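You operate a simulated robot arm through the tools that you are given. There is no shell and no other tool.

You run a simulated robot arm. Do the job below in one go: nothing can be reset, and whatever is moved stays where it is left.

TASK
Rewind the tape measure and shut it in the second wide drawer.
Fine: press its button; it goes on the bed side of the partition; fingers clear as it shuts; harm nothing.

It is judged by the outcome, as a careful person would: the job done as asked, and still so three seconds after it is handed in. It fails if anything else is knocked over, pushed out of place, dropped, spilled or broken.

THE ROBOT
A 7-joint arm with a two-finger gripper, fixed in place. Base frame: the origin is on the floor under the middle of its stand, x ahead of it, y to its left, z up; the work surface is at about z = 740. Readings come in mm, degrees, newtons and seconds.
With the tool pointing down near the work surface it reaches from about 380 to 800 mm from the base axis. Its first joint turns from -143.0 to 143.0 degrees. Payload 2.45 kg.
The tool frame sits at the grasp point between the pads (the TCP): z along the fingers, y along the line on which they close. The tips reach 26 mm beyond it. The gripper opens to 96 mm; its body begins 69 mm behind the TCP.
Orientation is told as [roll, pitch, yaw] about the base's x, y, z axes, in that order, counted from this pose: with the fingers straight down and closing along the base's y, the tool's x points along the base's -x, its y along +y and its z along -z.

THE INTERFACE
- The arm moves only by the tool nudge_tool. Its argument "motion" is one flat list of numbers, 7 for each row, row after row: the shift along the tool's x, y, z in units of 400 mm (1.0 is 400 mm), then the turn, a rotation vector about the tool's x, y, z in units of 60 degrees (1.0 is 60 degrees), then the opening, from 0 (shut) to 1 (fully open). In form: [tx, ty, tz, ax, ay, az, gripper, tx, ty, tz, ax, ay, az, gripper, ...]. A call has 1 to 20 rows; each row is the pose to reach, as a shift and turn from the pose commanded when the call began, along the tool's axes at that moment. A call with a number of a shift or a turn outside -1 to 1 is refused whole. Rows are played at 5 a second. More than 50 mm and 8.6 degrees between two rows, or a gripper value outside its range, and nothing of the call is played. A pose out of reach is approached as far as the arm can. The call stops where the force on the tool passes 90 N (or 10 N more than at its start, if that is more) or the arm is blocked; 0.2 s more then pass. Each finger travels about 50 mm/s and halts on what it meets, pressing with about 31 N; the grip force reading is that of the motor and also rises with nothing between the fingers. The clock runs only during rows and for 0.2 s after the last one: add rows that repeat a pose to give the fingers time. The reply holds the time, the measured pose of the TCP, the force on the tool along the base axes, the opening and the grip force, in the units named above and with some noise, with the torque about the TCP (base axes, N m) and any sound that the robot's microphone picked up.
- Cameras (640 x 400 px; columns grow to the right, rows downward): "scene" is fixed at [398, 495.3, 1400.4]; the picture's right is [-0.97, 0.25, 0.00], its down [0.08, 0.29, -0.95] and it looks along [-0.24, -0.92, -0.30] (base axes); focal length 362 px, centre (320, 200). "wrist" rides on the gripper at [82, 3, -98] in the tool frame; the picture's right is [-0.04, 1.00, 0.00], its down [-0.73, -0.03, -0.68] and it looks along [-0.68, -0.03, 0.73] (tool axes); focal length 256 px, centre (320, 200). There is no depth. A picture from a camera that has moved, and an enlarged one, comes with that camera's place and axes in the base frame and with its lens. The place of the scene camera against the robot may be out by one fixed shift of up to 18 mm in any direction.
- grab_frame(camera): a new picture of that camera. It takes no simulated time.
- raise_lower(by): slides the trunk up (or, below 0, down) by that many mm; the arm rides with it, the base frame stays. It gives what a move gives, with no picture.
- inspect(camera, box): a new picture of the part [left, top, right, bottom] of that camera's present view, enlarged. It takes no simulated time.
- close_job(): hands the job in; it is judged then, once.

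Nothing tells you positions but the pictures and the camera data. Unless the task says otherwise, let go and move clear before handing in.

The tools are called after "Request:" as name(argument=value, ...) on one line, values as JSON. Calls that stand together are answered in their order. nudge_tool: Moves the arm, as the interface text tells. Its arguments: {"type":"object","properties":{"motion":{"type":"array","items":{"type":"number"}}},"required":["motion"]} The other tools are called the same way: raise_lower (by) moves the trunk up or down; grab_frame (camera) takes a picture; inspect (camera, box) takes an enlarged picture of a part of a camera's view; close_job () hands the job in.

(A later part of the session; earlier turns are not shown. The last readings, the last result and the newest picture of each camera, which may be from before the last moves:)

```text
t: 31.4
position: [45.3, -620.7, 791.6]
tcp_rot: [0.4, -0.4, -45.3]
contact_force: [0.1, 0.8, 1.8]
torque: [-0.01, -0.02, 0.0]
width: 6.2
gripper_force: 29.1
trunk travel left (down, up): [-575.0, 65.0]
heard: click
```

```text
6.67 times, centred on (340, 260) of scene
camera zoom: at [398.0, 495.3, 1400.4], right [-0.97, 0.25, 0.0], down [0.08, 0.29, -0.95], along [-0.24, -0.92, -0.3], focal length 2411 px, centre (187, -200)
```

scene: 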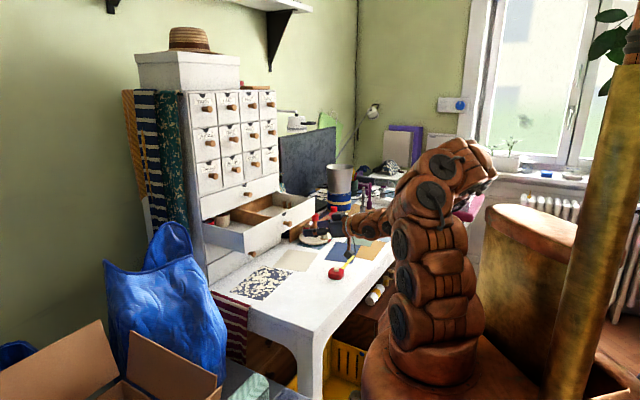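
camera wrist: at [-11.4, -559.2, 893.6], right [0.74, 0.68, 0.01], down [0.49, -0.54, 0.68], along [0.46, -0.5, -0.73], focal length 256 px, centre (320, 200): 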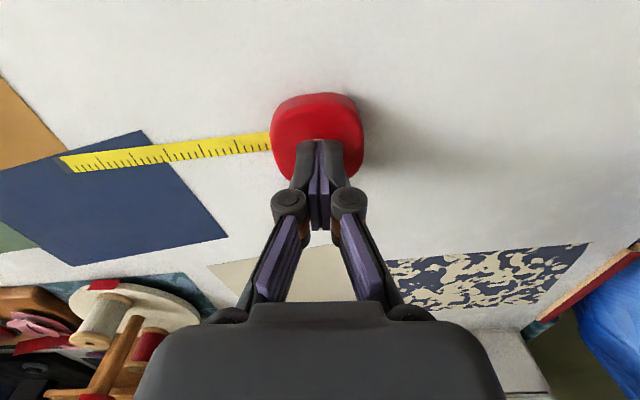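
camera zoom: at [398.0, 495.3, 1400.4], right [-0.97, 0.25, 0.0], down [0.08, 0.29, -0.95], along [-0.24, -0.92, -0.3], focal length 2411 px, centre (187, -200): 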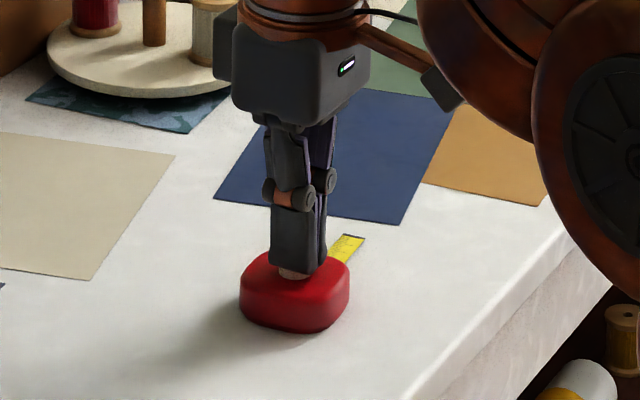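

The button clicked and the tape is retracting. I'll hold still and let it finish.

Request:
nudge_tool(motion=[0, 0, 0, 0, 0, 0, 0, 0, 0, 0, 0, 0, 0, 0, 0, 0, 0, 0, 0, 0, 0, 0, 0, 0, 0, 0, 0, 0, 0, 0, 0, 0, 0, 0, 0])

Request:
inspect(camera="scene", box=[310, 230, 370, 290])

Request:
grab_frame(camera="wrist")

```text
t: 32.6
position: [45.1, -621.0, 792.4]
tcp_rot: [0.4, -0.3, -45.2]
contact_force: [0.5, 0.4, 2.0]
torque: [0.03, 0.01, -0.03]
width: 5.9
gripper_force: 28.4
trunk travel left (down, up): [-575.0, 65.0]
```

```text
6.67 times, centred on (340, 260) of scene
camera zoom: at [398.0, 495.3, 1400.4], right [-0.97, 0.25, 0.0], down [0.08, 0.29, -0.95], along [-0.24, -0.92, -0.3], focal length 2411 px, centre (187, -200)
```

zoom: 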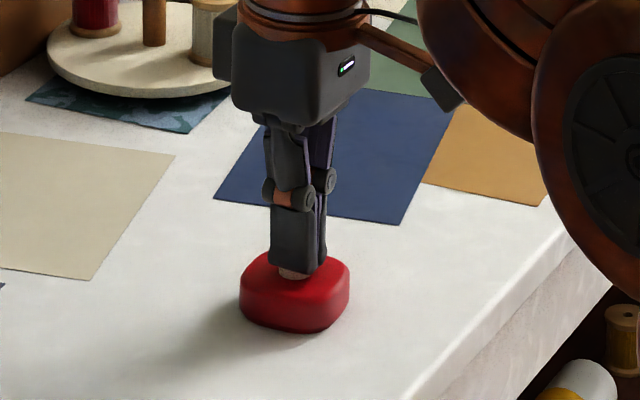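

```text
taken
camera wrist: at [-12.2, -559.7, 890.2], right [0.74, 0.68, 0.01], down [0.49, -0.54, 0.68], along [0.46, -0.5, -0.73], focal length 256 px, centre (320, 200)
```

wrist: 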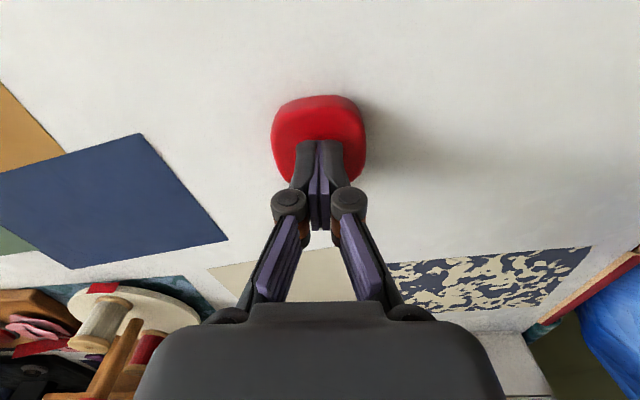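

The tape is fully rewound. I'll ease the fingers open a little and lift straight up so the button isn't caught.

Request:
nudge_tool(motion=[0, 0, -0.002, 0, 0, 0, 0.2, 0, 0, -0.005, 0, 0, 0, 0.25, 0, 0, -0.01, 0, 0, 0, 0.25, 0, 0, -0.03, 0, 0, 0, 0.25, 0, 0, -0.075, 0, 0, 0, 0.25, 0, 0, -0.15, 0, 0, 0, 0.25, 0, 0, -0.225, 0, 0, 0, 0.25])

Request:
grab_frame(camera="wrist")

Request:
inspect(camera="scene", box=[310, 230, 370, 290])

```text
t: 34.2
position: [43.4, -621.3, 882.8]
tcp_rot: [0.5, -0.1, -45.1]
contact_force: [0.1, 0.6, -0.1]
torque: [-0.01, 0.03, -0.02]
width: 24.0
gripper_force: 0.0
trunk travel left (down, up): [-575.0, 65.0]
```

```text
taken
camera wrist: at [-13.1, -559.5, 981.3], right [0.74, 0.68, 0.01], down [0.49, -0.54, 0.68], along [0.46, -0.5, -0.73], focal length 256 px, centre (320, 200)
```

wrist: 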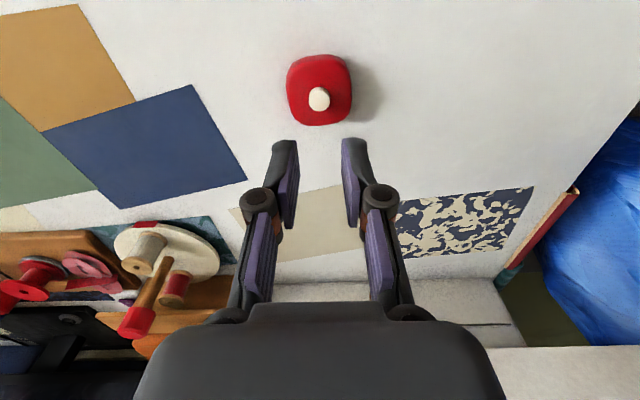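

```text
6.67 times, centred on (340, 260) of scene
camera zoom: at [398.0, 495.3, 1400.4], right [-0.97, 0.25, 0.0], down [0.08, 0.29, -0.95], along [-0.24, -0.92, -0.3], focal length 2411 px, centre (187, -200)
```

zoom: 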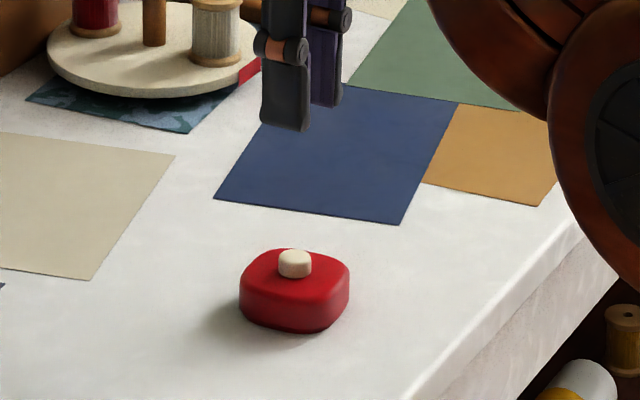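

The tape measure is rewound and stays so. Before picking it up, I'll look into the open drawer from above to choose a spot on the bed side.

Request:
nudge_tool(motion=[0, 0, -0.115, 0, 0, 0, 0.25, 0, 0, -0.23, 0, 0, 0, 0.25, 0, 0, -0.345, 0, 0, 0, 0.25, 0, 0, -0.46, 0, 0, 0, 0.25, 0, 0, -0.573, 0, 0, 0, 0.25, -0.084, 0.077, -0.573, 0, 0, 0, 0.25, -0.168, 0.154, -0.573, 0, 0, 0, 0.25, -0.252, 0.231, -0.573, 0, 0, 0, 0.25, -0.336, 0.309, -0.573, 0, 0, 0, 0.25, -0.42, 0.386, -0.573, 0, 0, 0, 0.25])

Request:
grab_frame(camera="wrist")

Request:
grab_frame(camera="scene")

```text
t: 36.4
position: [260.5, -626.7, 1106.9]
tcp_rot: [0.5, -0.3, -45.3]
contact_force: [-2.8, 0.4, -0.7]
torque: [0.02, -0.12, -0.02]
width: 23.8
gripper_force: 0.1
out of reach, approached as far as the arm can: row 10
trunk travel left (down, up): [-575.0, 65.0]
```

```text
taken
camera wrist: at [203.3, -565.4, 1205.2], right [0.74, 0.67, 0.01], down [0.49, -0.54, 0.68], along [0.47, -0.5, -0.73], focal length 256 px, centre (320, 200)
```

wrist: 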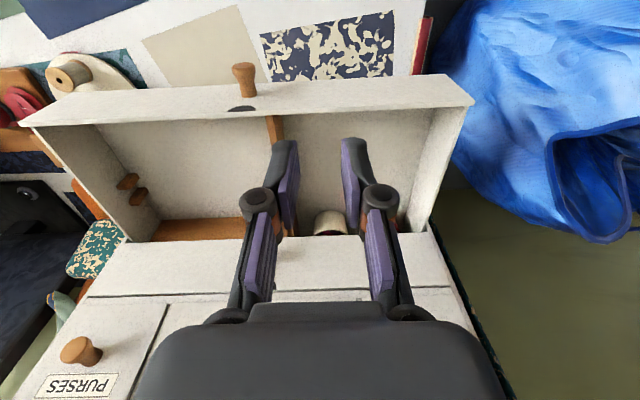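

```text
taken
```

scene: 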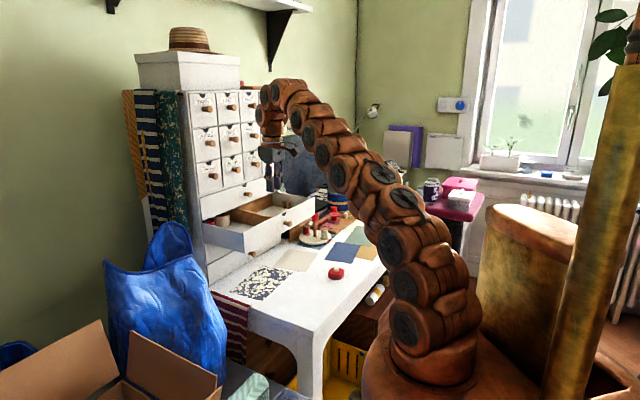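

Request:
inspect(camera="wrist", box=[230, 60, 490, 260])

Request:
inspect(camera="scene", box=[190, 170, 330, 270])

```text
2.00 times, centred on (360, 160) of wrist
camera zoom: at [203.3, -565.4, 1205.2], right [0.74, 0.67, 0.01], down [0.49, -0.54, 0.68], along [0.47, -0.5, -0.73], focal length 512 px, centre (240, 280)
```

zoom: 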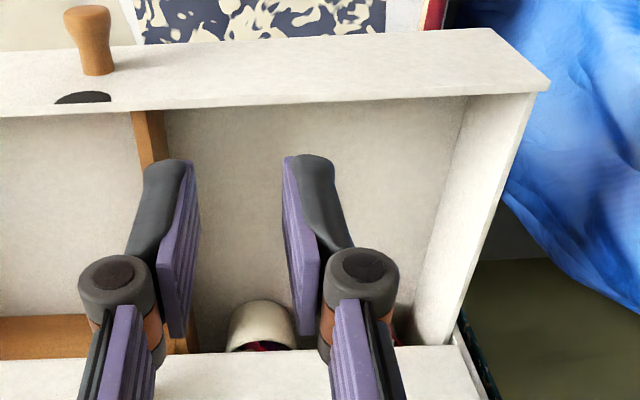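

```text
4.00 times, centred on (260, 220) of scene
camera zoom: at [398.0, 495.3, 1400.4], right [-0.97, 0.25, 0.0], down [0.08, 0.29, -0.95], along [-0.24, -0.92, -0.3], focal length 1447 px, centre (560, 120)
```

zoom: 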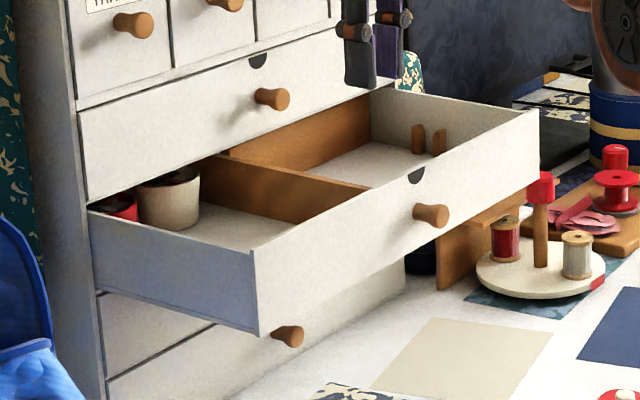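

The bed-side compartment is about 155 mm wide, and its front part is clear, with the cup and red pot at the back. I'll go back over the tape measure and turn the hand so the fingers close across its sides.

Request:
nudge_tool(motion=[0.06, -0.058, 0, 0, 0, 0.117, 0.25, 0.121, -0.115, 0, 0, 0, 0.233, 0.25, 0.181, -0.173, 0, 0, 0, 0.35, 0.25, 0.242, -0.231, 0, 0, 0, 0.467, 0.25, 0.302, -0.289, 0, 0, 0, 0.583, 0.25, 0.363, -0.346, 0, 0, 0, 0.7, 0.25])

```text
t: 37.8
position: [58.2, -623.8, 1109.4]
tcp_rot: [0.6, 0.0, -87.3]
contact_force: [0.8, -0.7, 0.3]
torque: [-0.01, 0.05, 0.02]
width: 23.8
gripper_force: 0.1
trunk travel left (down, up): [-575.0, 65.0]
```

Request:
nudge_tool(motion=[0.002, -0.006, 0.095, 0, 0, 0.116, 0.4, 0.004, -0.012, 0.191, 0, 0, 0.232, 0.6, 0.006, -0.017, 0.286, 0, 0, 0.348, 0.9, 0.008, -0.023, 0.382, 0, 0, 0.463, 0.9, 0.01, -0.029, 0.477, 0, 0, 0.579, 0.9, 0.012, -0.0345, 0.5725, 0, 0, 0.695, 0.9])

Request:
grab_frame(camera="wrist")

Request:
inspect(camera="wrist", box=[240, 20, 400, 140])

```text
t: 39.2
position: [47.1, -620.5, 883.3]
tcp_rot: [0.3, 0.3, -129.2]
contact_force: [0.1, 0.2, 0.0]
torque: [-0.01, -0.03, -0.06]
width: 86.3
gripper_force: 0.1
trunk travel left (down, up): [-575.0, 65.0]
```

```text
taken
camera wrist: at [98.8, -557.9, 981.6], right [0.75, -0.66, 0.01], down [-0.49, -0.55, 0.67], along [-0.44, -0.51, -0.74], focal length 256 px, centre (320, 200)
```

wrist: 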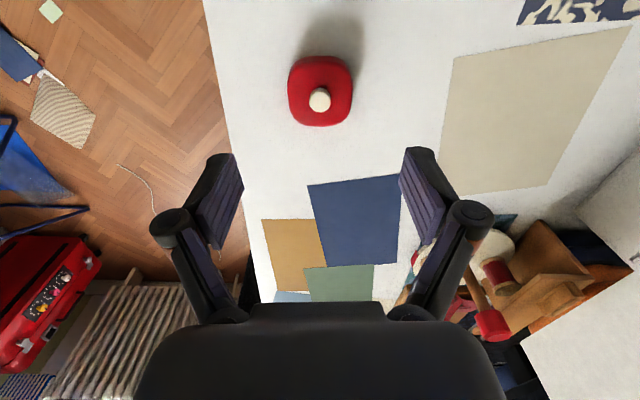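

```text
3.33 times, centred on (320, 80) of wrist
camera zoom: at [98.8, -557.9, 981.6], right [0.75, -0.66, 0.01], down [-0.49, -0.55, 0.67], along [-0.44, -0.51, -0.74], focal length 853 px, centre (320, 600)
```

zoom: 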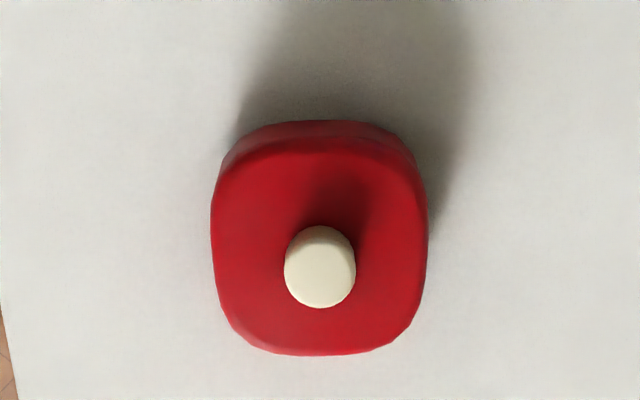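

The tape measure sits squarely between the fingers at about (48,-618). I'll descend around it and stop just above the table.

Request:
nudge_tool(motion=[0.008, -0.001, 0.08, 0, 0, 0, 0.9, 0.008, -0.001, 0.16, 0, 0, 0, 0.9, 0.008, -0.001, 0.22, 0, 0, 0, 0.9, 0.008, -0.001, 0.255, 0, 0, 0, 0.9, 0.008, -0.001, 0.275, 0, 0, 0, 0.9])

Request:
grab_frame(camera="wrist")

Request:
inspect(camera="scene", box=[300, 220, 370, 290])

```text
t: 40.4
position: [48.1, -618.8, 771.2]
tcp_rot: [0.4, 0.4, -128.9]
contact_force: [0.2, 0.5, 0.7]
torque: [0.0, 0.05, 0.0]
width: 86.4
gripper_force: 0.0
trunk travel left (down, up): [-575.0, 65.0]
```

```text
taken
camera wrist: at [101.0, -555.6, 871.4], right [0.75, -0.66, 0.01], down [-0.49, -0.55, 0.67], along [-0.44, -0.51, -0.74], focal length 256 px, centre (320, 200)
```

wrist: 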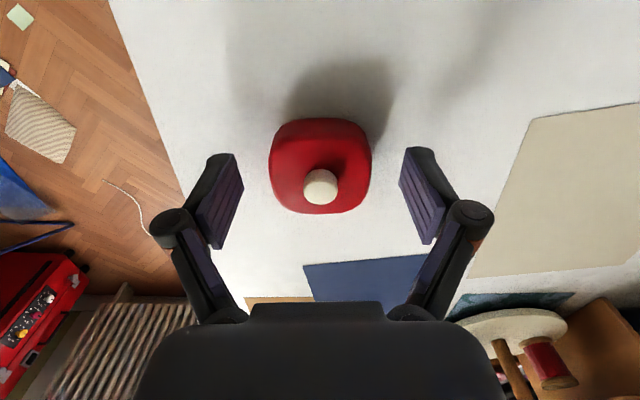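

```text
5.71 times, centred on (335, 255) of scene
camera zoom: at [398.0, 495.3, 1400.4], right [-0.97, 0.25, 0.0], down [0.08, 0.29, -0.95], along [-0.24, -0.92, -0.3], focal length 2066 px, centre (234, -114)
```

zoom: 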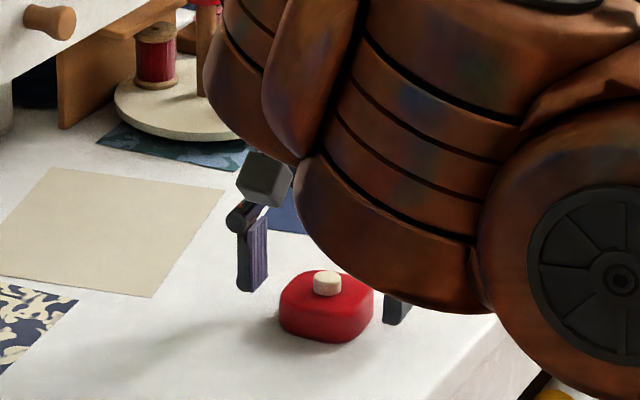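

Request:
nudge_tool(motion=[0, 0, 0, 0, 0, 0, 0.7, 0, 0, 0, 0, 0, 0, 0.5, 0, 0, 0, 0, 0, 0, 0.4, 0, 0, 0, 0, 0, 0, 0.3, 0, 0, 0, 0, 0, 0, 0.3, 0, 0, 0, 0, 0, 0, 0.3])

Request:
grab_frame(camera="wrist")

```text
t: 41.8
position: [49.2, -618.8, 772.5]
tcp_rot: [0.3, 0.3, -128.9]
contact_force: [0.8, -0.5, 2.3]
torque: [-0.01, -0.04, -0.02]
width: 53.6
gripper_force: 31.0
trunk travel left (down, up): [-575.0, 65.0]
```

```text
taken
camera wrist: at [101.0, -555.6, 871.4], right [0.75, -0.66, 0.01], down [-0.49, -0.55, 0.67], along [-0.44, -0.51, -0.74], focal length 256 px, centre (320, 200)
```

wrist: 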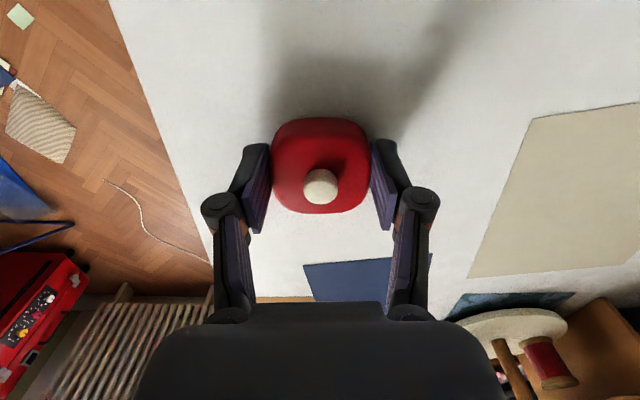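

It's gripped at 53.6 mm wide with 31 N. I'll lift slightly to check the hold.

Request:
nudge_tool(motion=[0, 0, -0.02, 0, 0, 0, 0.3, 0, 0, -0.05, 0, 0, 0, 0.3, 0, 0, -0.1, 0, 0, 0, 0.3, 0, 0, -0.15, 0, 0, 0, 0.3])

Request:
grab_frame(camera="wrist")

Request:
inspect(camera="scene", box=[300, 200, 370, 280])

```text
t: 42.8
position: [48.6, -617.6, 831.3]
tcp_rot: [0.3, 0.4, -128.9]
contact_force: [0.7, -0.2, 0.9]
torque: [0.02, 0.04, -0.02]
width: 28.8
gripper_force: 0.1
trunk travel left (down, up): [-575.0, 65.0]
```

```text
taken
camera wrist: at [100.5, -555.9, 930.5], right [0.75, -0.66, 0.0], down [-0.49, -0.55, 0.67], along [-0.44, -0.51, -0.74], focal length 256 px, centre (320, 200)
```

wrist: 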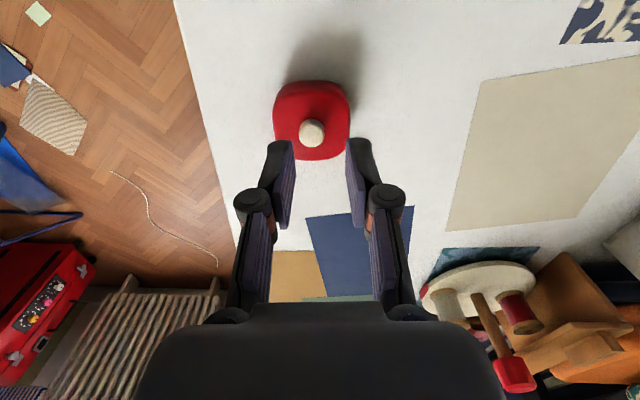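

```text
5.00 times, centred on (335, 240) of scene
camera zoom: at [398.0, 495.3, 1400.4], right [-0.97, 0.25, 0.0], down [0.08, 0.29, -0.95], along [-0.24, -0.92, -0.3], focal length 1808 px, centre (245, 0)
```

zoom: 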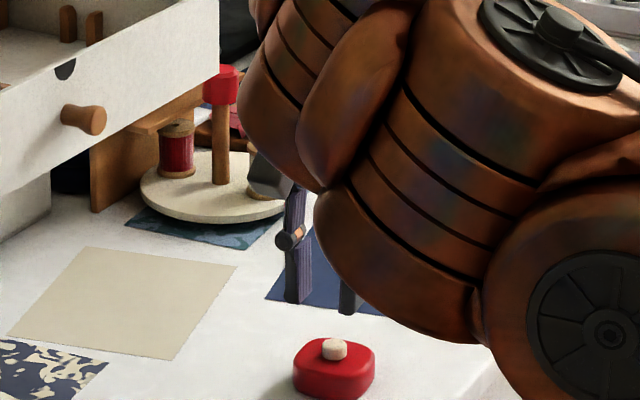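

The tape measure slipped out as I lifted and is still sitting on the table, so I gripped it too high. I'll check its position and regrip lower.

Request:
inspect(camera="wrist", box=[240, 60, 400, 180])

Request:
inspect(camera="scene", box=[320, 255, 360, 285])

```text
3.33 times, centred on (320, 120) of wrist
camera zoom: at [100.5, -555.9, 930.5], right [0.75, -0.66, 0.0], down [-0.49, -0.55, 0.67], along [-0.44, -0.51, -0.74], focal length 853 px, centre (320, 467)
```

zoom: 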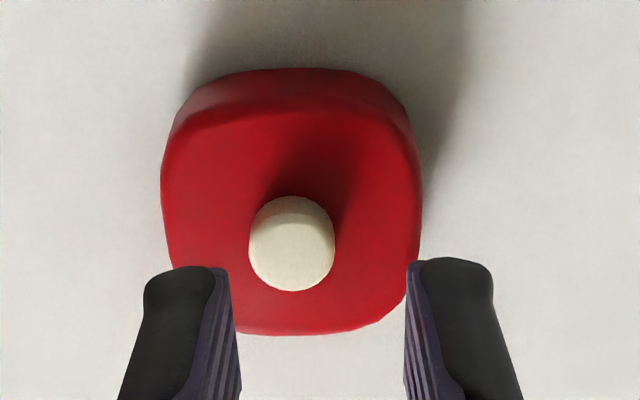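

```text
13.33 times, centred on (340, 270) of scene
camera zoom: at [398.0, 495.3, 1400.4], right [-0.97, 0.25, 0.0], down [0.08, 0.29, -0.95], along [-0.24, -0.92, -0.3], focal length 4822 px, centre (53, -733)
```

zoom: 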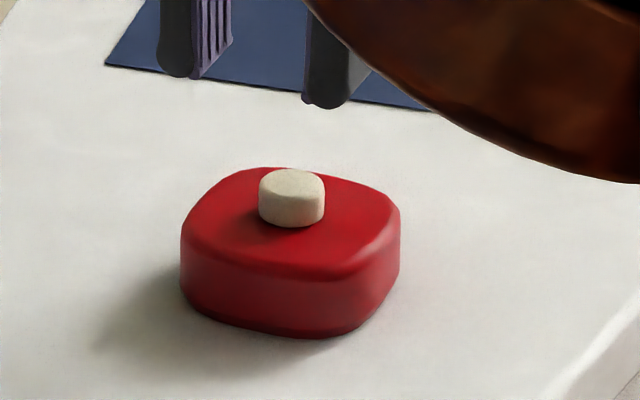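

Request:
nudge_tool(motion=[0, -0.016, 0.0, 0, 0, 0, 0.8, 0, -0.016, 0.0, 0, 0, 0, 0.8, 0, -0.016, 0.0, 0, 0, 0, 0.8, 0, -0.016, 0.06, 0, 0, 0, 0.8, 0, -0.016, 0.12, 0, 0, 0, 0.8, 0, -0.016, 0.15, 0, 0, 0, 0.8])

Request:
grab_frame(camera="wrist")

Request:
inspect(camera="scene", box=[310, 240, 370, 285])

```text
t: 44.2
position: [41.8, -614.5, 769.8]
tcp_rot: [0.4, 0.3, -128.9]
contact_force: [-0.3, -0.1, -0.3]
torque: [-0.01, -0.02, -0.01]
width: 76.8
gripper_force: 0.1
trunk travel left (down, up): [-575.0, 65.0]
```

```text
taken
camera wrist: at [94.1, -552.1, 869.7], right [0.75, -0.66, 0.01], down [-0.49, -0.55, 0.67], along [-0.44, -0.51, -0.74], focal length 256 px, centre (320, 200)
```

wrist: 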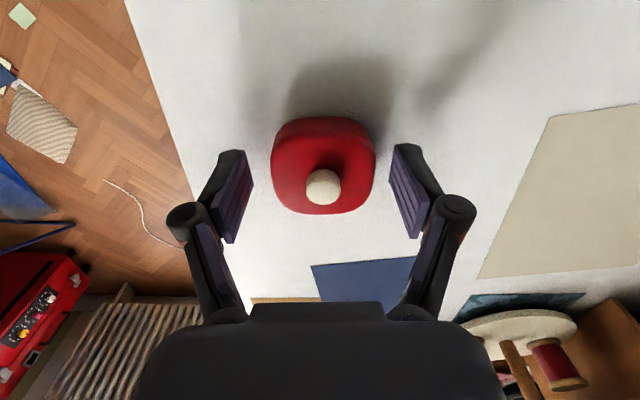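

```text
8.89 times, centred on (340, 262) of scene
camera zoom: at [398.0, 495.3, 1400.4], right [-0.97, 0.25, 0.0], down [0.08, 0.29, -0.95], along [-0.24, -0.92, -0.3], focal length 3215 px, centre (142, -356)
```

zoom: 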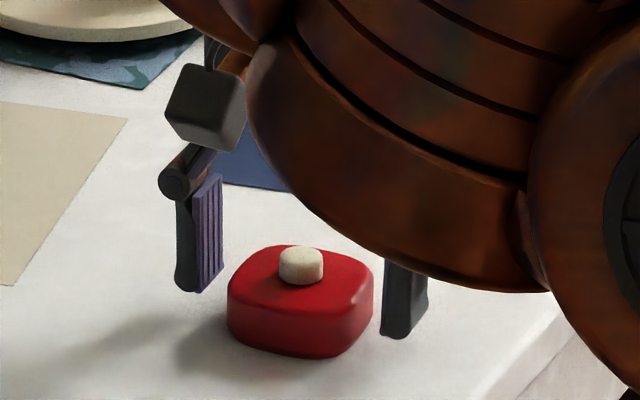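

Request:
nudge_tool(motion=[0, 0, 0.003, 0, 0, 0, 0.8, 0, 0, 0.006, 0, 0, 0, 0.7, 0, 0, 0.006, 0, 0, 0, 0.6, 0, 0, 0.006, 0, 0, 0, 0.5, 0, 0, 0.006, 0, 0, 0, 0.3, 0, 0, 0.006, 0, 0, 0, 0.0, 0, 0, 0.006, 0, 0, 0, 0.0, 0, 0, 0.006, 0, 0, 0, 0.0])

Request:
inspect(camera="scene", box=[310, 240, 370, 285])

Request:
inspect(camera="wrist", box=[220, 90, 420, 240])

```text
t: 46.0
position: [41.6, -615.3, 769.8]
tcp_rot: [0.3, 0.2, -129.0]
contact_force: [-1.0, -1.3, 3.5]
torque: [-0.02, 0.01, -0.05]
width: 54.4
gripper_force: 30.6
trunk travel left (down, up): [-575.0, 65.0]
```

```text
8.89 times, centred on (340, 262) of scene
camera zoom: at [398.0, 495.3, 1400.4], right [-0.97, 0.25, 0.0], down [0.08, 0.29, -0.95], along [-0.24, -0.92, -0.3], focal length 3215 px, centre (142, -356)
```

zoom: 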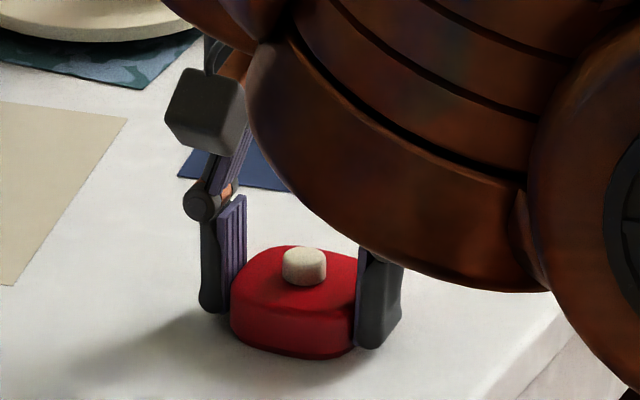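

```text
2.67 times, centred on (320, 165) of wrist
camera zoom: at [94.4, -551.7, 868.0], right [0.75, -0.66, 0.01], down [-0.49, -0.55, 0.67], along [-0.44, -0.51, -0.74], focal length 683 px, centre (320, 293)
```

zoom: 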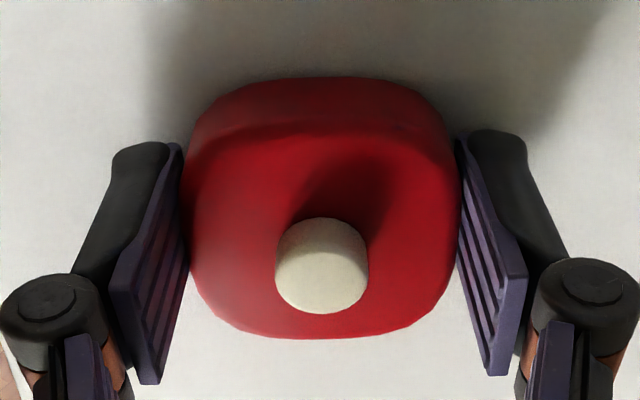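

Request:
nudge_tool(motion=[0, 0, -0.003, 0, 0, 0, 0, 0, 0, -0.006, 0, 0, 0, 0, 0, 0, -0.009, 0, 0, 0, 0, 0, 0, -0.012, 0, 0, 0, 0, 0, 0, -0.018, 0, 0, 0, 0])

Request:
inspect(camera="scene", box=[310, 240, 370, 285])

```text
t: 47.2
position: [43.0, -613.7, 775.8]
tcp_rot: [0.3, 0.4, -128.9]
contact_force: [-0.6, 0.0, -1.1]
torque: [0.0, 0.01, 0.01]
width: 54.3
gripper_force: 31.0
trunk travel left (down, up): [-575.0, 65.0]
```

```text
8.89 times, centred on (340, 262) of scene
camera zoom: at [398.0, 495.3, 1400.4], right [-0.97, 0.25, 0.0], down [0.08, 0.29, -0.95], along [-0.24, -0.92, -0.3], focal length 3215 px, centre (142, -356)
```

zoom: 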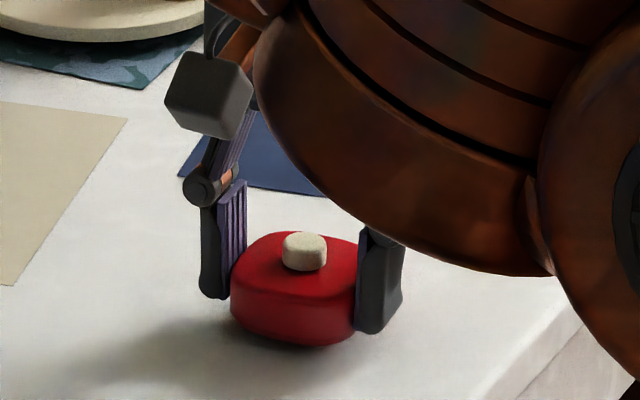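

It's holding now at a steady 54.3 mm width. I'll lift gently, and then raise the trunk for better reach over the drawer.

Request:
nudge_tool(motion=[0, 0, -0.02, 0, 0, 0, 0, 0, 0, -0.045, 0, 0, 0, 0, 0, 0, -0.075, 0, 0, 0, 0, 0, 0, -0.105, 0, 0, 0, 0, 0, 0, -0.135, 0, 0, 0, 0, 0, 0, -0.165, 0, 0, 0, 0, 0, 0, -0.195, 0, 0, 0, 0, 0, 0, -0.22, 0, 0, 0, 0])

Request:
inspect(camera="wrist", box=[220, 90, 420, 240])

Request:
grab_frame(camera="scene")

```text
t: 49.0
position: [42.7, -612.1, 866.3]
tcp_rot: [0.4, 0.2, -129.1]
contact_force: [-0.1, 0.0, -0.4]
torque: [-0.01, 0.0, -0.02]
width: 54.4
gripper_force: 31.1
trunk travel left (down, up): [-575.0, 65.0]
```

```text
2.67 times, centred on (320, 165) of wrist
camera zoom: at [94.3, -549.8, 964.3], right [0.75, -0.66, 0.01], down [-0.49, -0.55, 0.68], along [-0.44, -0.51, -0.74], focal length 683 px, centre (320, 293)
```

zoom: 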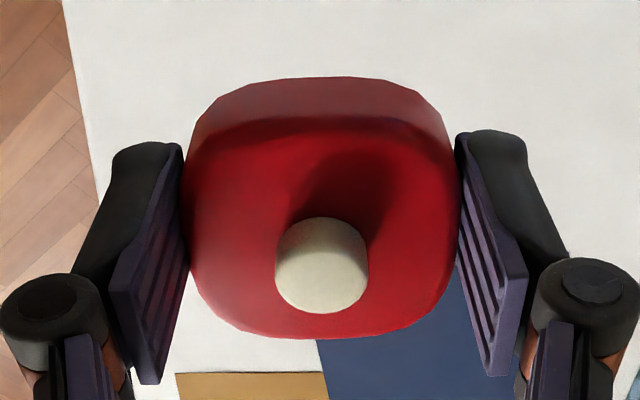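

```text
taken
```

scene: 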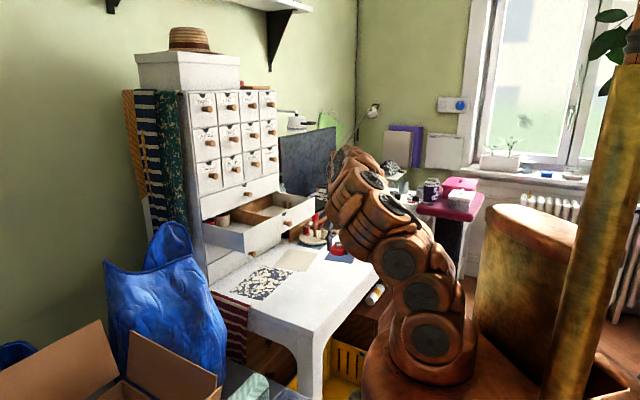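

Request:
raise_lower(by=60)

```text
t: 50.0
position: [42.5, -610.7, 925.4]
tcp_rot: [0.3, 0.2, -129.0]
contact_force: [-0.1, 0.3, -0.3]
torque: [-0.02, -0.04, -0.05]
width: 54.5
gripper_force: 31.4
trunk travel left (down, up): [-635.0, 5.0]
```

Request:
nudge_tool(motion=[0, 0, -0.048, 0, 0, -0.1, 0, 0, 0, -0.096, 0, 0, -0.2, 0, 0, 0, -0.144, 0, 0, -0.3, 0, 0, 0, -0.192, 0, 0, -0.4, 0, 0, 0, -0.24, 0, 0, -0.5, 0, 0, 0, -0.2875, 0, 0, -0.6, 0, 0, 0, -0.2875, 0, 0, -0.7, 0])

```text
t: 51.6
position: [41.1, -611.9, 1039.0]
tcp_rot: [0.4, 0.0, -86.9]
contact_force: [-0.5, -0.6, -0.1]
torque: [0.02, -0.02, -0.01]
width: 54.4
gripper_force: 31.1
trunk travel left (down, up): [-635.0, 5.0]
```

Request:
nudge_tool(motion=[0.013, 0.072, 0, 0, 0, -0.1, 0, 0.026, 0.144, 0, 0, 0, -0.2, 0, 0.039, 0.217, 0, 0, 0, -0.3, 0, 0.052, 0.289, 0, 0, 0, -0.4, 0, 0.065, 0.361, 0, 0, 0, -0.5, 0, 0.078, 0.433, 0, 0, 0, -0.6, 0, 0.09, 0.5055, 0, 0, 0, -0.7, 0])

Request:
grab_frame(camera="wrist")

Request:
inspect(camera="scene", box=[180, 130, 340, 270])

```text
t: 53.2
position: [241.2, -563.7, 1042.9]
tcp_rot: [0.4, -0.3, -44.9]
contact_force: [-0.7, -1.1, -0.8]
torque: [-0.01, -0.04, 0.01]
width: 54.2
gripper_force: 31.6
trunk travel left (down, up): [-635.0, 5.0]
```

```text
taken
camera wrist: at [184.1, -502.6, 1141.2], right [0.73, 0.68, 0.01], down [0.49, -0.54, 0.68], along [0.47, -0.5, -0.73], focal length 256 px, centre (320, 200)
```

wrist: 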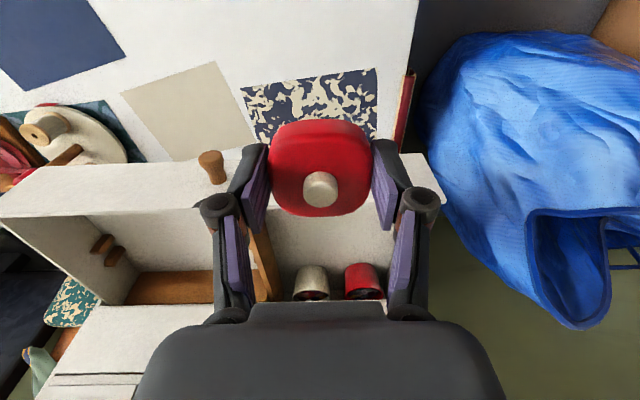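

```text
2.86 times, centred on (260, 200) of scene
camera zoom: at [398.0, 495.3, 1400.4], right [-0.97, 0.25, 0.0], down [0.08, 0.29, -0.95], along [-0.24, -0.92, -0.3], focal length 1033 px, centre (491, 200)
```

zoom: 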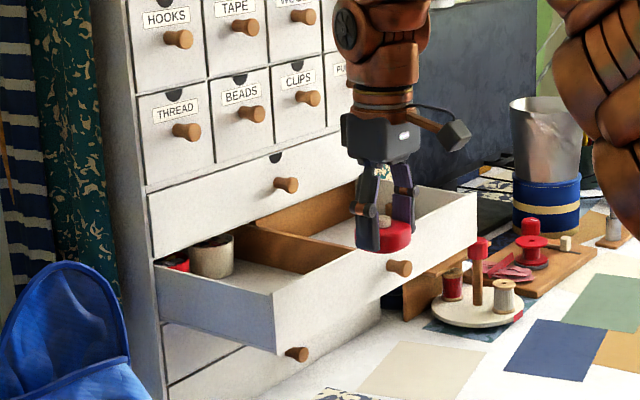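

The tape measure is held level in front of the bed-side compartment, about 30 mm above the drawer front. I'll move it in over the compartment and recheck centring before lowering.

Request:
nudge_tool(motion=[-0.076, 0.004, 0, 0, 0, 0, 0, -0.151, 0.009, 0, 0, 0, 0, 0, -0.227, 0.013, 0, 0, 0, 0, 0, -0.3025, 0.017, 0, 0, 0, 0, 0])

Request:
grab_frame(camera="wrist")

Request:
inspect(camera="scene", box=[180, 130, 340, 270])

```text
t: 54.2
position: [332.3, -645.4, 1043.1]
tcp_rot: [0.4, -0.3, -44.9]
contact_force: [0.4, 0.0, 0.1]
torque: [-0.04, 0.04, 0.02]
width: 54.4
gripper_force: 31.1
trunk travel left (down, up): [-635.0, 5.0]
```

```text
taken
camera wrist: at [274.0, -584.4, 1140.7], right [0.73, 0.68, 0.01], down [0.49, -0.54, 0.68], along [0.47, -0.5, -0.73], focal length 256 px, centre (320, 200)
```

wrist: 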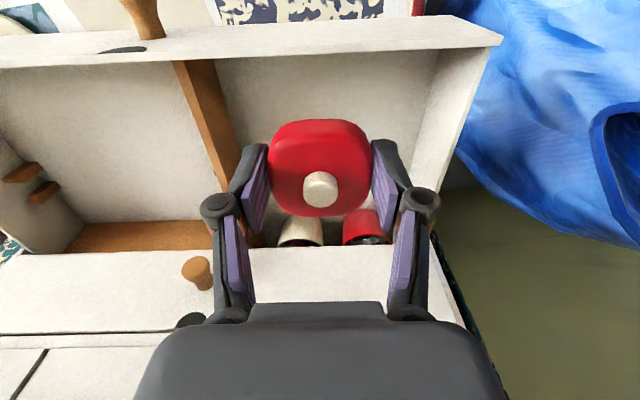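

```text
2.86 times, centred on (260, 200) of scene
camera zoom: at [398.0, 495.3, 1400.4], right [-0.97, 0.25, 0.0], down [0.08, 0.29, -0.95], along [-0.24, -0.92, -0.3], focal length 1033 px, centre (491, 200)
```

zoom: 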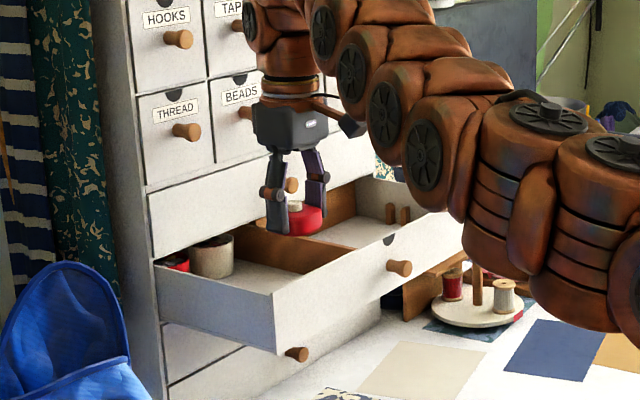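

Request:
inspect(camera="wrist", box=[160, 10, 520, 260])

```text
1.60 times, centred on (340, 135) of wrist
camera zoom: at [274.0, -584.4, 1140.7], right [0.73, 0.68, 0.01], down [0.49, -0.54, 0.68], along [0.47, -0.5, -0.73], focal length 410 px, centre (288, 304)
```

zoom: 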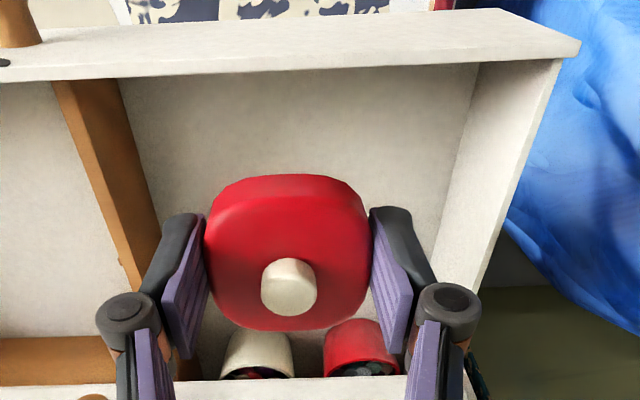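

The compartment runs about u = -309 to -132 with the hand centred at -221, and there is clear floor ahead of the pots. I'll lower it in, moving slightly further inward.

Request:
nudge_tool(motion=[-0.02, 0, 0.02, 0, 0, 0, 0, -0.045, 0, 0.05, 0, 0, 0, 0, -0.06, 0, 0.1, 0, 0, 0, 0, -0.06, 0, 0.15, 0, 0, 0, 0, -0.06, 0, 0.195, 0, 0, 0, 0])

Request:
grab_frame(camera="wrist")

Request:
inspect(camera="scene", box=[180, 130, 340, 270])

```text
t: 55.4
position: [349.2, -662.1, 963.7]
tcp_rot: [0.4, -0.2, -45.0]
contact_force: [0.1, -1.1, -0.5]
torque: [0.01, 0.03, -0.01]
width: 54.4
gripper_force: 30.7
trunk travel left (down, up): [-635.0, 5.0]
```

```text
taken
camera wrist: at [291.5, -600.9, 1061.6], right [0.73, 0.68, 0.01], down [0.49, -0.54, 0.68], along [0.47, -0.5, -0.73], focal length 256 px, centre (320, 200)
```

wrist: 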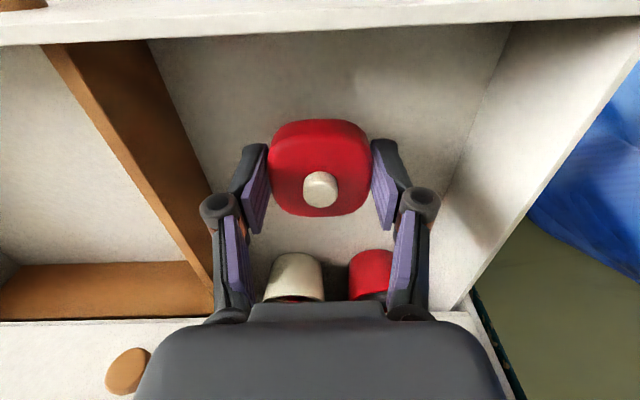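

```text
2.86 times, centred on (260, 200) of scene
camera zoom: at [398.0, 495.3, 1400.4], right [-0.97, 0.25, 0.0], down [0.08, 0.29, -0.95], along [-0.24, -0.92, -0.3], focal length 1033 px, centre (491, 200)
```

zoom: 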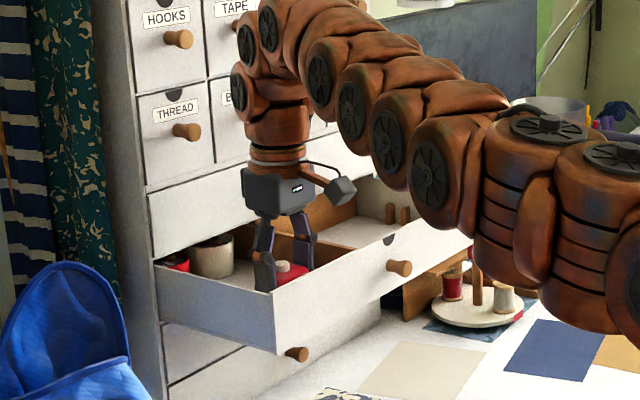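

Request:
nudge_tool(motion=[0, 0, 0.01, 0, 0, 0, 0, 0, 0, 0.02, 0, 0, 0, 0, 0, 0, 0.03, 0, 0, 0, 0, 0, 0, 0.04, 0, 0, 0, 0])

Request:
inspect(camera="scene", box=[210, 190, 280, 240])

Request:
grab_frame(camera="wrist")

```text
t: 56.4
position: [350.8, -663.5, 947.6]
tcp_rot: [0.4, -0.3, -44.9]
contact_force: [0.5, 0.4, -1.4]
torque: [0.04, 0.01, -0.01]
width: 54.3
gripper_force: 30.9
trunk travel left (down, up): [-635.0, 5.0]
```

```text
8.00 times, centred on (245, 215) of scene
camera zoom: at [398.0, 495.3, 1400.4], right [-0.97, 0.25, 0.0], down [0.08, 0.29, -0.95], along [-0.24, -0.92, -0.3], focal length 2893 px, centre (920, 80)
```

zoom: 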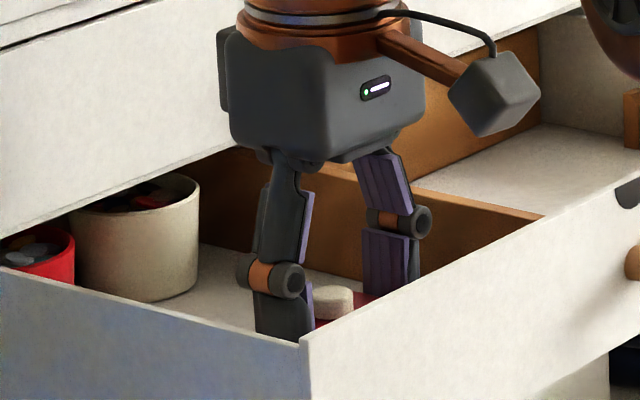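

```text
taken
camera wrist: at [293.0, -602.0, 1044.8], right [0.73, 0.68, 0.01], down [0.49, -0.54, 0.68], along [0.47, -0.5, -0.73], focal length 256 px, centre (320, 200)
```

wrist: 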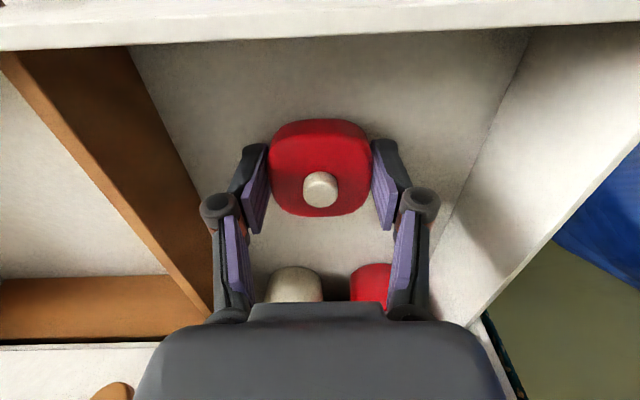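

Request:
nudge_tool(motion=[0, 0, 0.004, 0, 0, 0, 0, 0, 0, 0.008, 0, 0, 0, 0, 0, 0, 0.012, 0, 0, 0, 0, 0, 0, 0.015, 0, 0, 0, 0])

```text
t: 57.4
position: [349.2, -663.7, 942.4]
tcp_rot: [0.4, -0.3, -44.9]
contact_force: [-0.1, 0.1, -0.8]
torque: [0.0, 0.0, 0.01]
width: 54.7
gripper_force: 30.9
trunk travel left (down, up): [-635.0, 5.0]
```

Request:
nudge_tool(motion=[0, 0, 0.003, 0, 0, 0, 0, 0, 0, 0.006, 0, 0, 0, 0, 0, 0, 0.009, 0, 0, 0, 0, 0, 0, 0.009, 0, 0, 0, 0])

Request:
inspect(camera="wrist", box=[200, 20, 440, 220])

```text
t: 58.4
position: [348.8, -663.0, 942.4]
tcp_rot: [0.4, -0.5, -45.0]
contact_force: [0.2, -1.6, 27.1]
torque: [0.15, 0.2, 0.01]
width: 54.6
gripper_force: 31.3
trunk travel left (down, up): [-635.0, 5.0]
```

```text
2.00 times, centred on (320, 120) of wrist
camera zoom: at [292.2, -601.5, 1039.4], right [0.73, 0.68, 0.01], down [0.49, -0.54, 0.69], along [0.47, -0.5, -0.73], focal length 512 px, centre (320, 360)
```

zoom: 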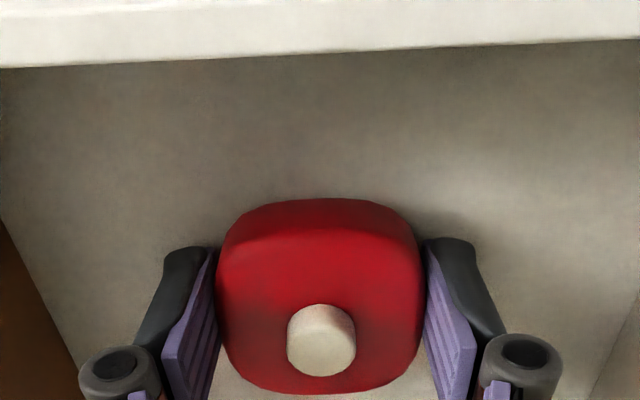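

The tape measure is resting on the drawer floor, since the upward force has come on. I'll ease off slightly and open the fingers just enough to release.

Request:
nudge_tool(motion=[0, 0, -0.004, 0, 0, 0, 0, 0, 0, -0.006, 0, 0, 0, 0.58, 0, 0, -0.006, 0, 0, 0, 0.62, 0, 0, -0.006, 0, 0, 0, 0.68, 0, 0, -0.006, 0, 0, 0, 0.7, 0, 0, -0.006, 0, 0, 0, 0.7])

Request:
inspect(camera="wrist", box=[160, 20, 480, 260])

Request:
inspect(camera="scene", box=[200, 180, 280, 240])

```text
t: 59.8
position: [349.7, -663.0, 942.8]
tcp_rot: [0.4, -0.3, -45.0]
contact_force: [-1.0, -0.3, -1.1]
torque: [0.01, -0.01, 0.03]
width: 67.3
gripper_force: 0.0
trunk travel left (down, up): [-635.0, 5.0]
```

```text
1.67 times, centred on (320, 140) of wrist
camera zoom: at [292.9, -602.0, 1040.4], right [0.73, 0.68, 0.01], down [0.49, -0.54, 0.68], along [0.47, -0.5, -0.73], focal length 427 px, centre (320, 300)
```

zoom: 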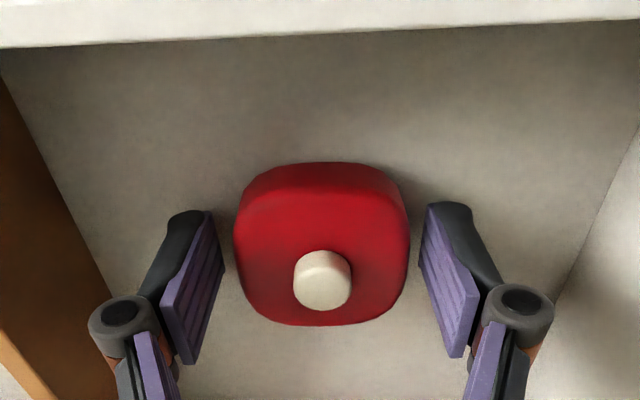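

```text
6.67 times, centred on (240, 210) of scene
camera zoom: at [398.0, 495.3, 1400.4], right [-0.97, 0.25, 0.0], down [0.08, 0.29, -0.95], along [-0.24, -0.92, -0.3], focal length 2411 px, centre (853, 133)
```

zoom: 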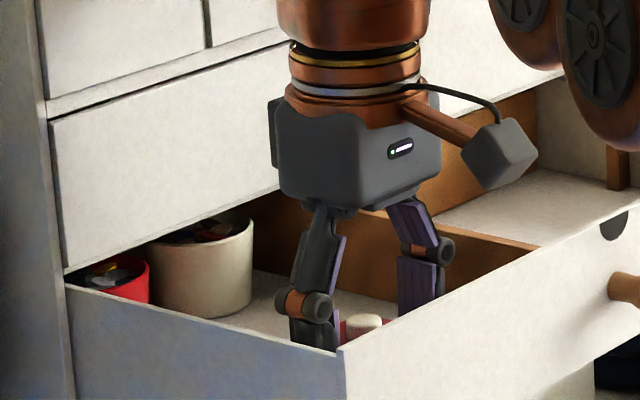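

It's released with about 13 mm clearance each side. I'll lift straight up, then move out over the drawer front.

Request:
nudge_tool(motion=[0, 0, -0.03, 0, 0, 0, 0.7, 0, 0, -0.07, 0, 0, 0, 0.7, 0, 0, -0.115, 0, 0, 0, 0.7, 0, 0, -0.155, 0, 0, 0, 0.7, 0.03, 0, -0.19, 0, 0, 0, 0.7, 0.0625, 0, -0.22, 0, 0, 0, 0.7, 0.14, 0, -0.23, 0, 0, 0, 0.7, 0.22, 0, -0.23, 0, 0, 0, 0.7, 0.3, 0, -0.23, 0, 0, 0, 0.7, 0.38, 0, -0.23, 0, 0, 0, 0.7])

Request:
grab_frame(camera="wrist")

Request:
inspect(camera="scene", box=[180, 150, 340, 270])

```text
t: 62.0
position: [242.6, -555.2, 1034.1]
tcp_rot: [0.4, -0.3, -44.9]
contact_force: [0.5, -1.2, -0.6]
torque: [0.04, 0.03, 0.02]
width: 67.0
gripper_force: 0.1
trunk travel left (down, up): [-635.0, 5.0]
```

```text
taken
camera wrist: at [184.4, -494.5, 1131.4], right [0.73, 0.68, 0.01], down [0.49, -0.54, 0.68], along [0.47, -0.5, -0.73], focal length 256 px, centre (320, 200)
```

wrist: 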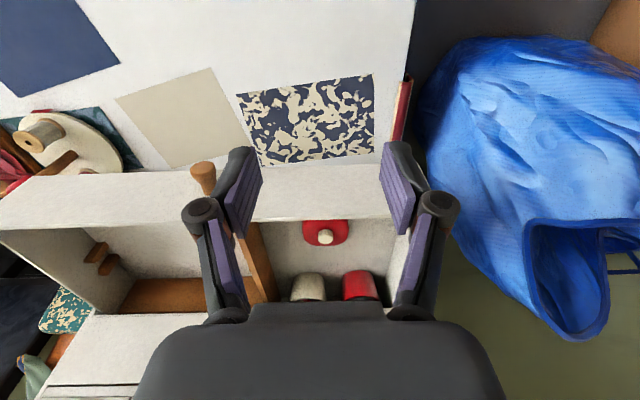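

```text
3.33 times, centred on (260, 210) of scene
camera zoom: at [398.0, 495.3, 1400.4], right [-0.97, 0.25, 0.0], down [0.08, 0.29, -0.95], along [-0.24, -0.92, -0.3], focal length 1206 px, centre (520, 167)
```

zoom: 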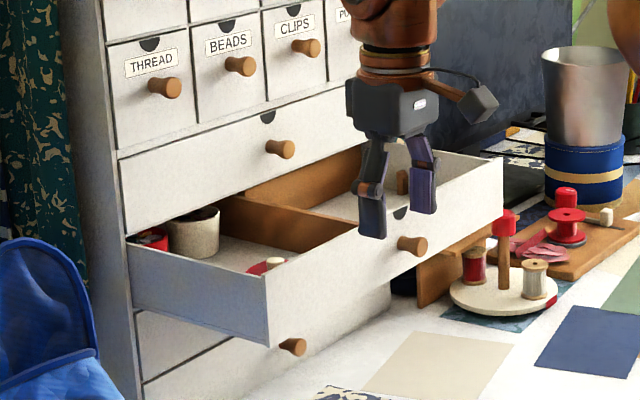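

The tape measure sits on the bed side, rewound, with nothing disturbed. I'll bring the trunk back down, close the fingers and line up in front of the knob to push the drawer shut from outside.

Request:
raise_lower(by=-60)

Request:
nudge_tool(motion=[0.0125, -0.034, 0.004, 0, -0.125, 0, 0.5, 0.025, -0.069, 0.008, 0, -0.25, 0, 0.3, 0.0375, -0.103, 0.012, 0, -0.375, 0, 0.0, 0.05, -0.1375, 0.016, 0, -0.5, 0, 0.0, 0.0625, -0.172, 0.02, 0, -0.625, 0, 0.0, 0.075, -0.206, 0.024, 0, -0.75, 0, 0.0, 0.0875, -0.241, 0.028, 0, -0.875, 0, 0.0, 0.1, -0.275, 0.035, 0, -1.0, 0, 0.0])

Request:
grab_frame(camera="wrist")

Request:
grab_frame(camera="scene")

```text
t: 63.0
position: [241.2, -556.9, 974.2]
tcp_rot: [0.4, -0.3, -45.1]
contact_force: [-0.7, -0.5, -1.2]
torque: [0.01, 0.01, 0.03]
width: 67.5
gripper_force: 0.0
trunk travel left (down, up): [-575.0, 65.0]
```

```text
t: 64.8
position: [145.7, -598.4, 960.0]
tcp_rot: [1.6, -56.6, -45.6]
contact_force: [0.0, 0.3, -0.3]
torque: [-0.02, 0.02, 0.0]
width: 0.2
gripper_force: 29.3
out of reach, approached as far as the arm can: row 8
trunk travel left (down, up): [-575.0, 65.0]
```

```text
taken
camera wrist: at [56.2, -505.6, 945.6], right [0.71, 0.7, 0.05], down [-0.15, 0.08, 0.99], along [0.69, -0.71, 0.16], focal length 256 px, centre (320, 200)
```

wrist: 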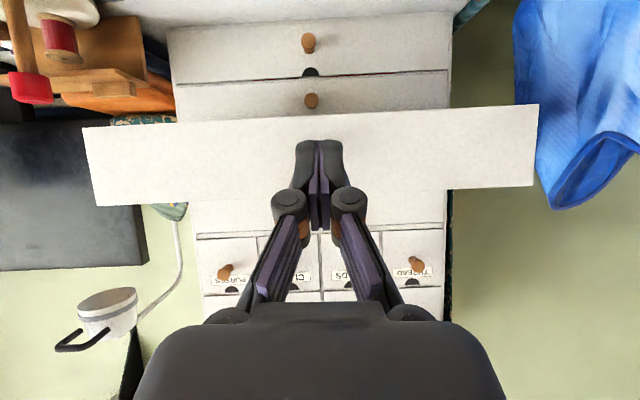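

```text
taken
```

scene: 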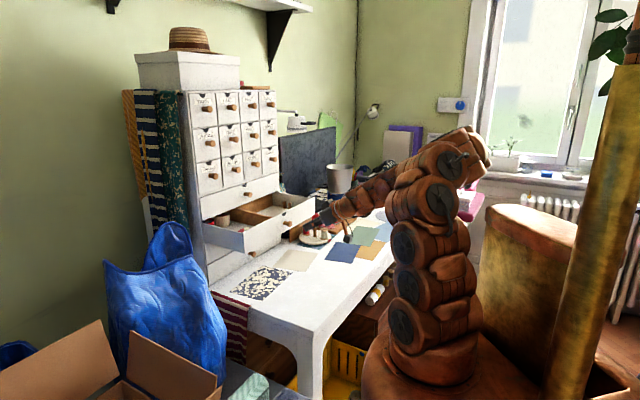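

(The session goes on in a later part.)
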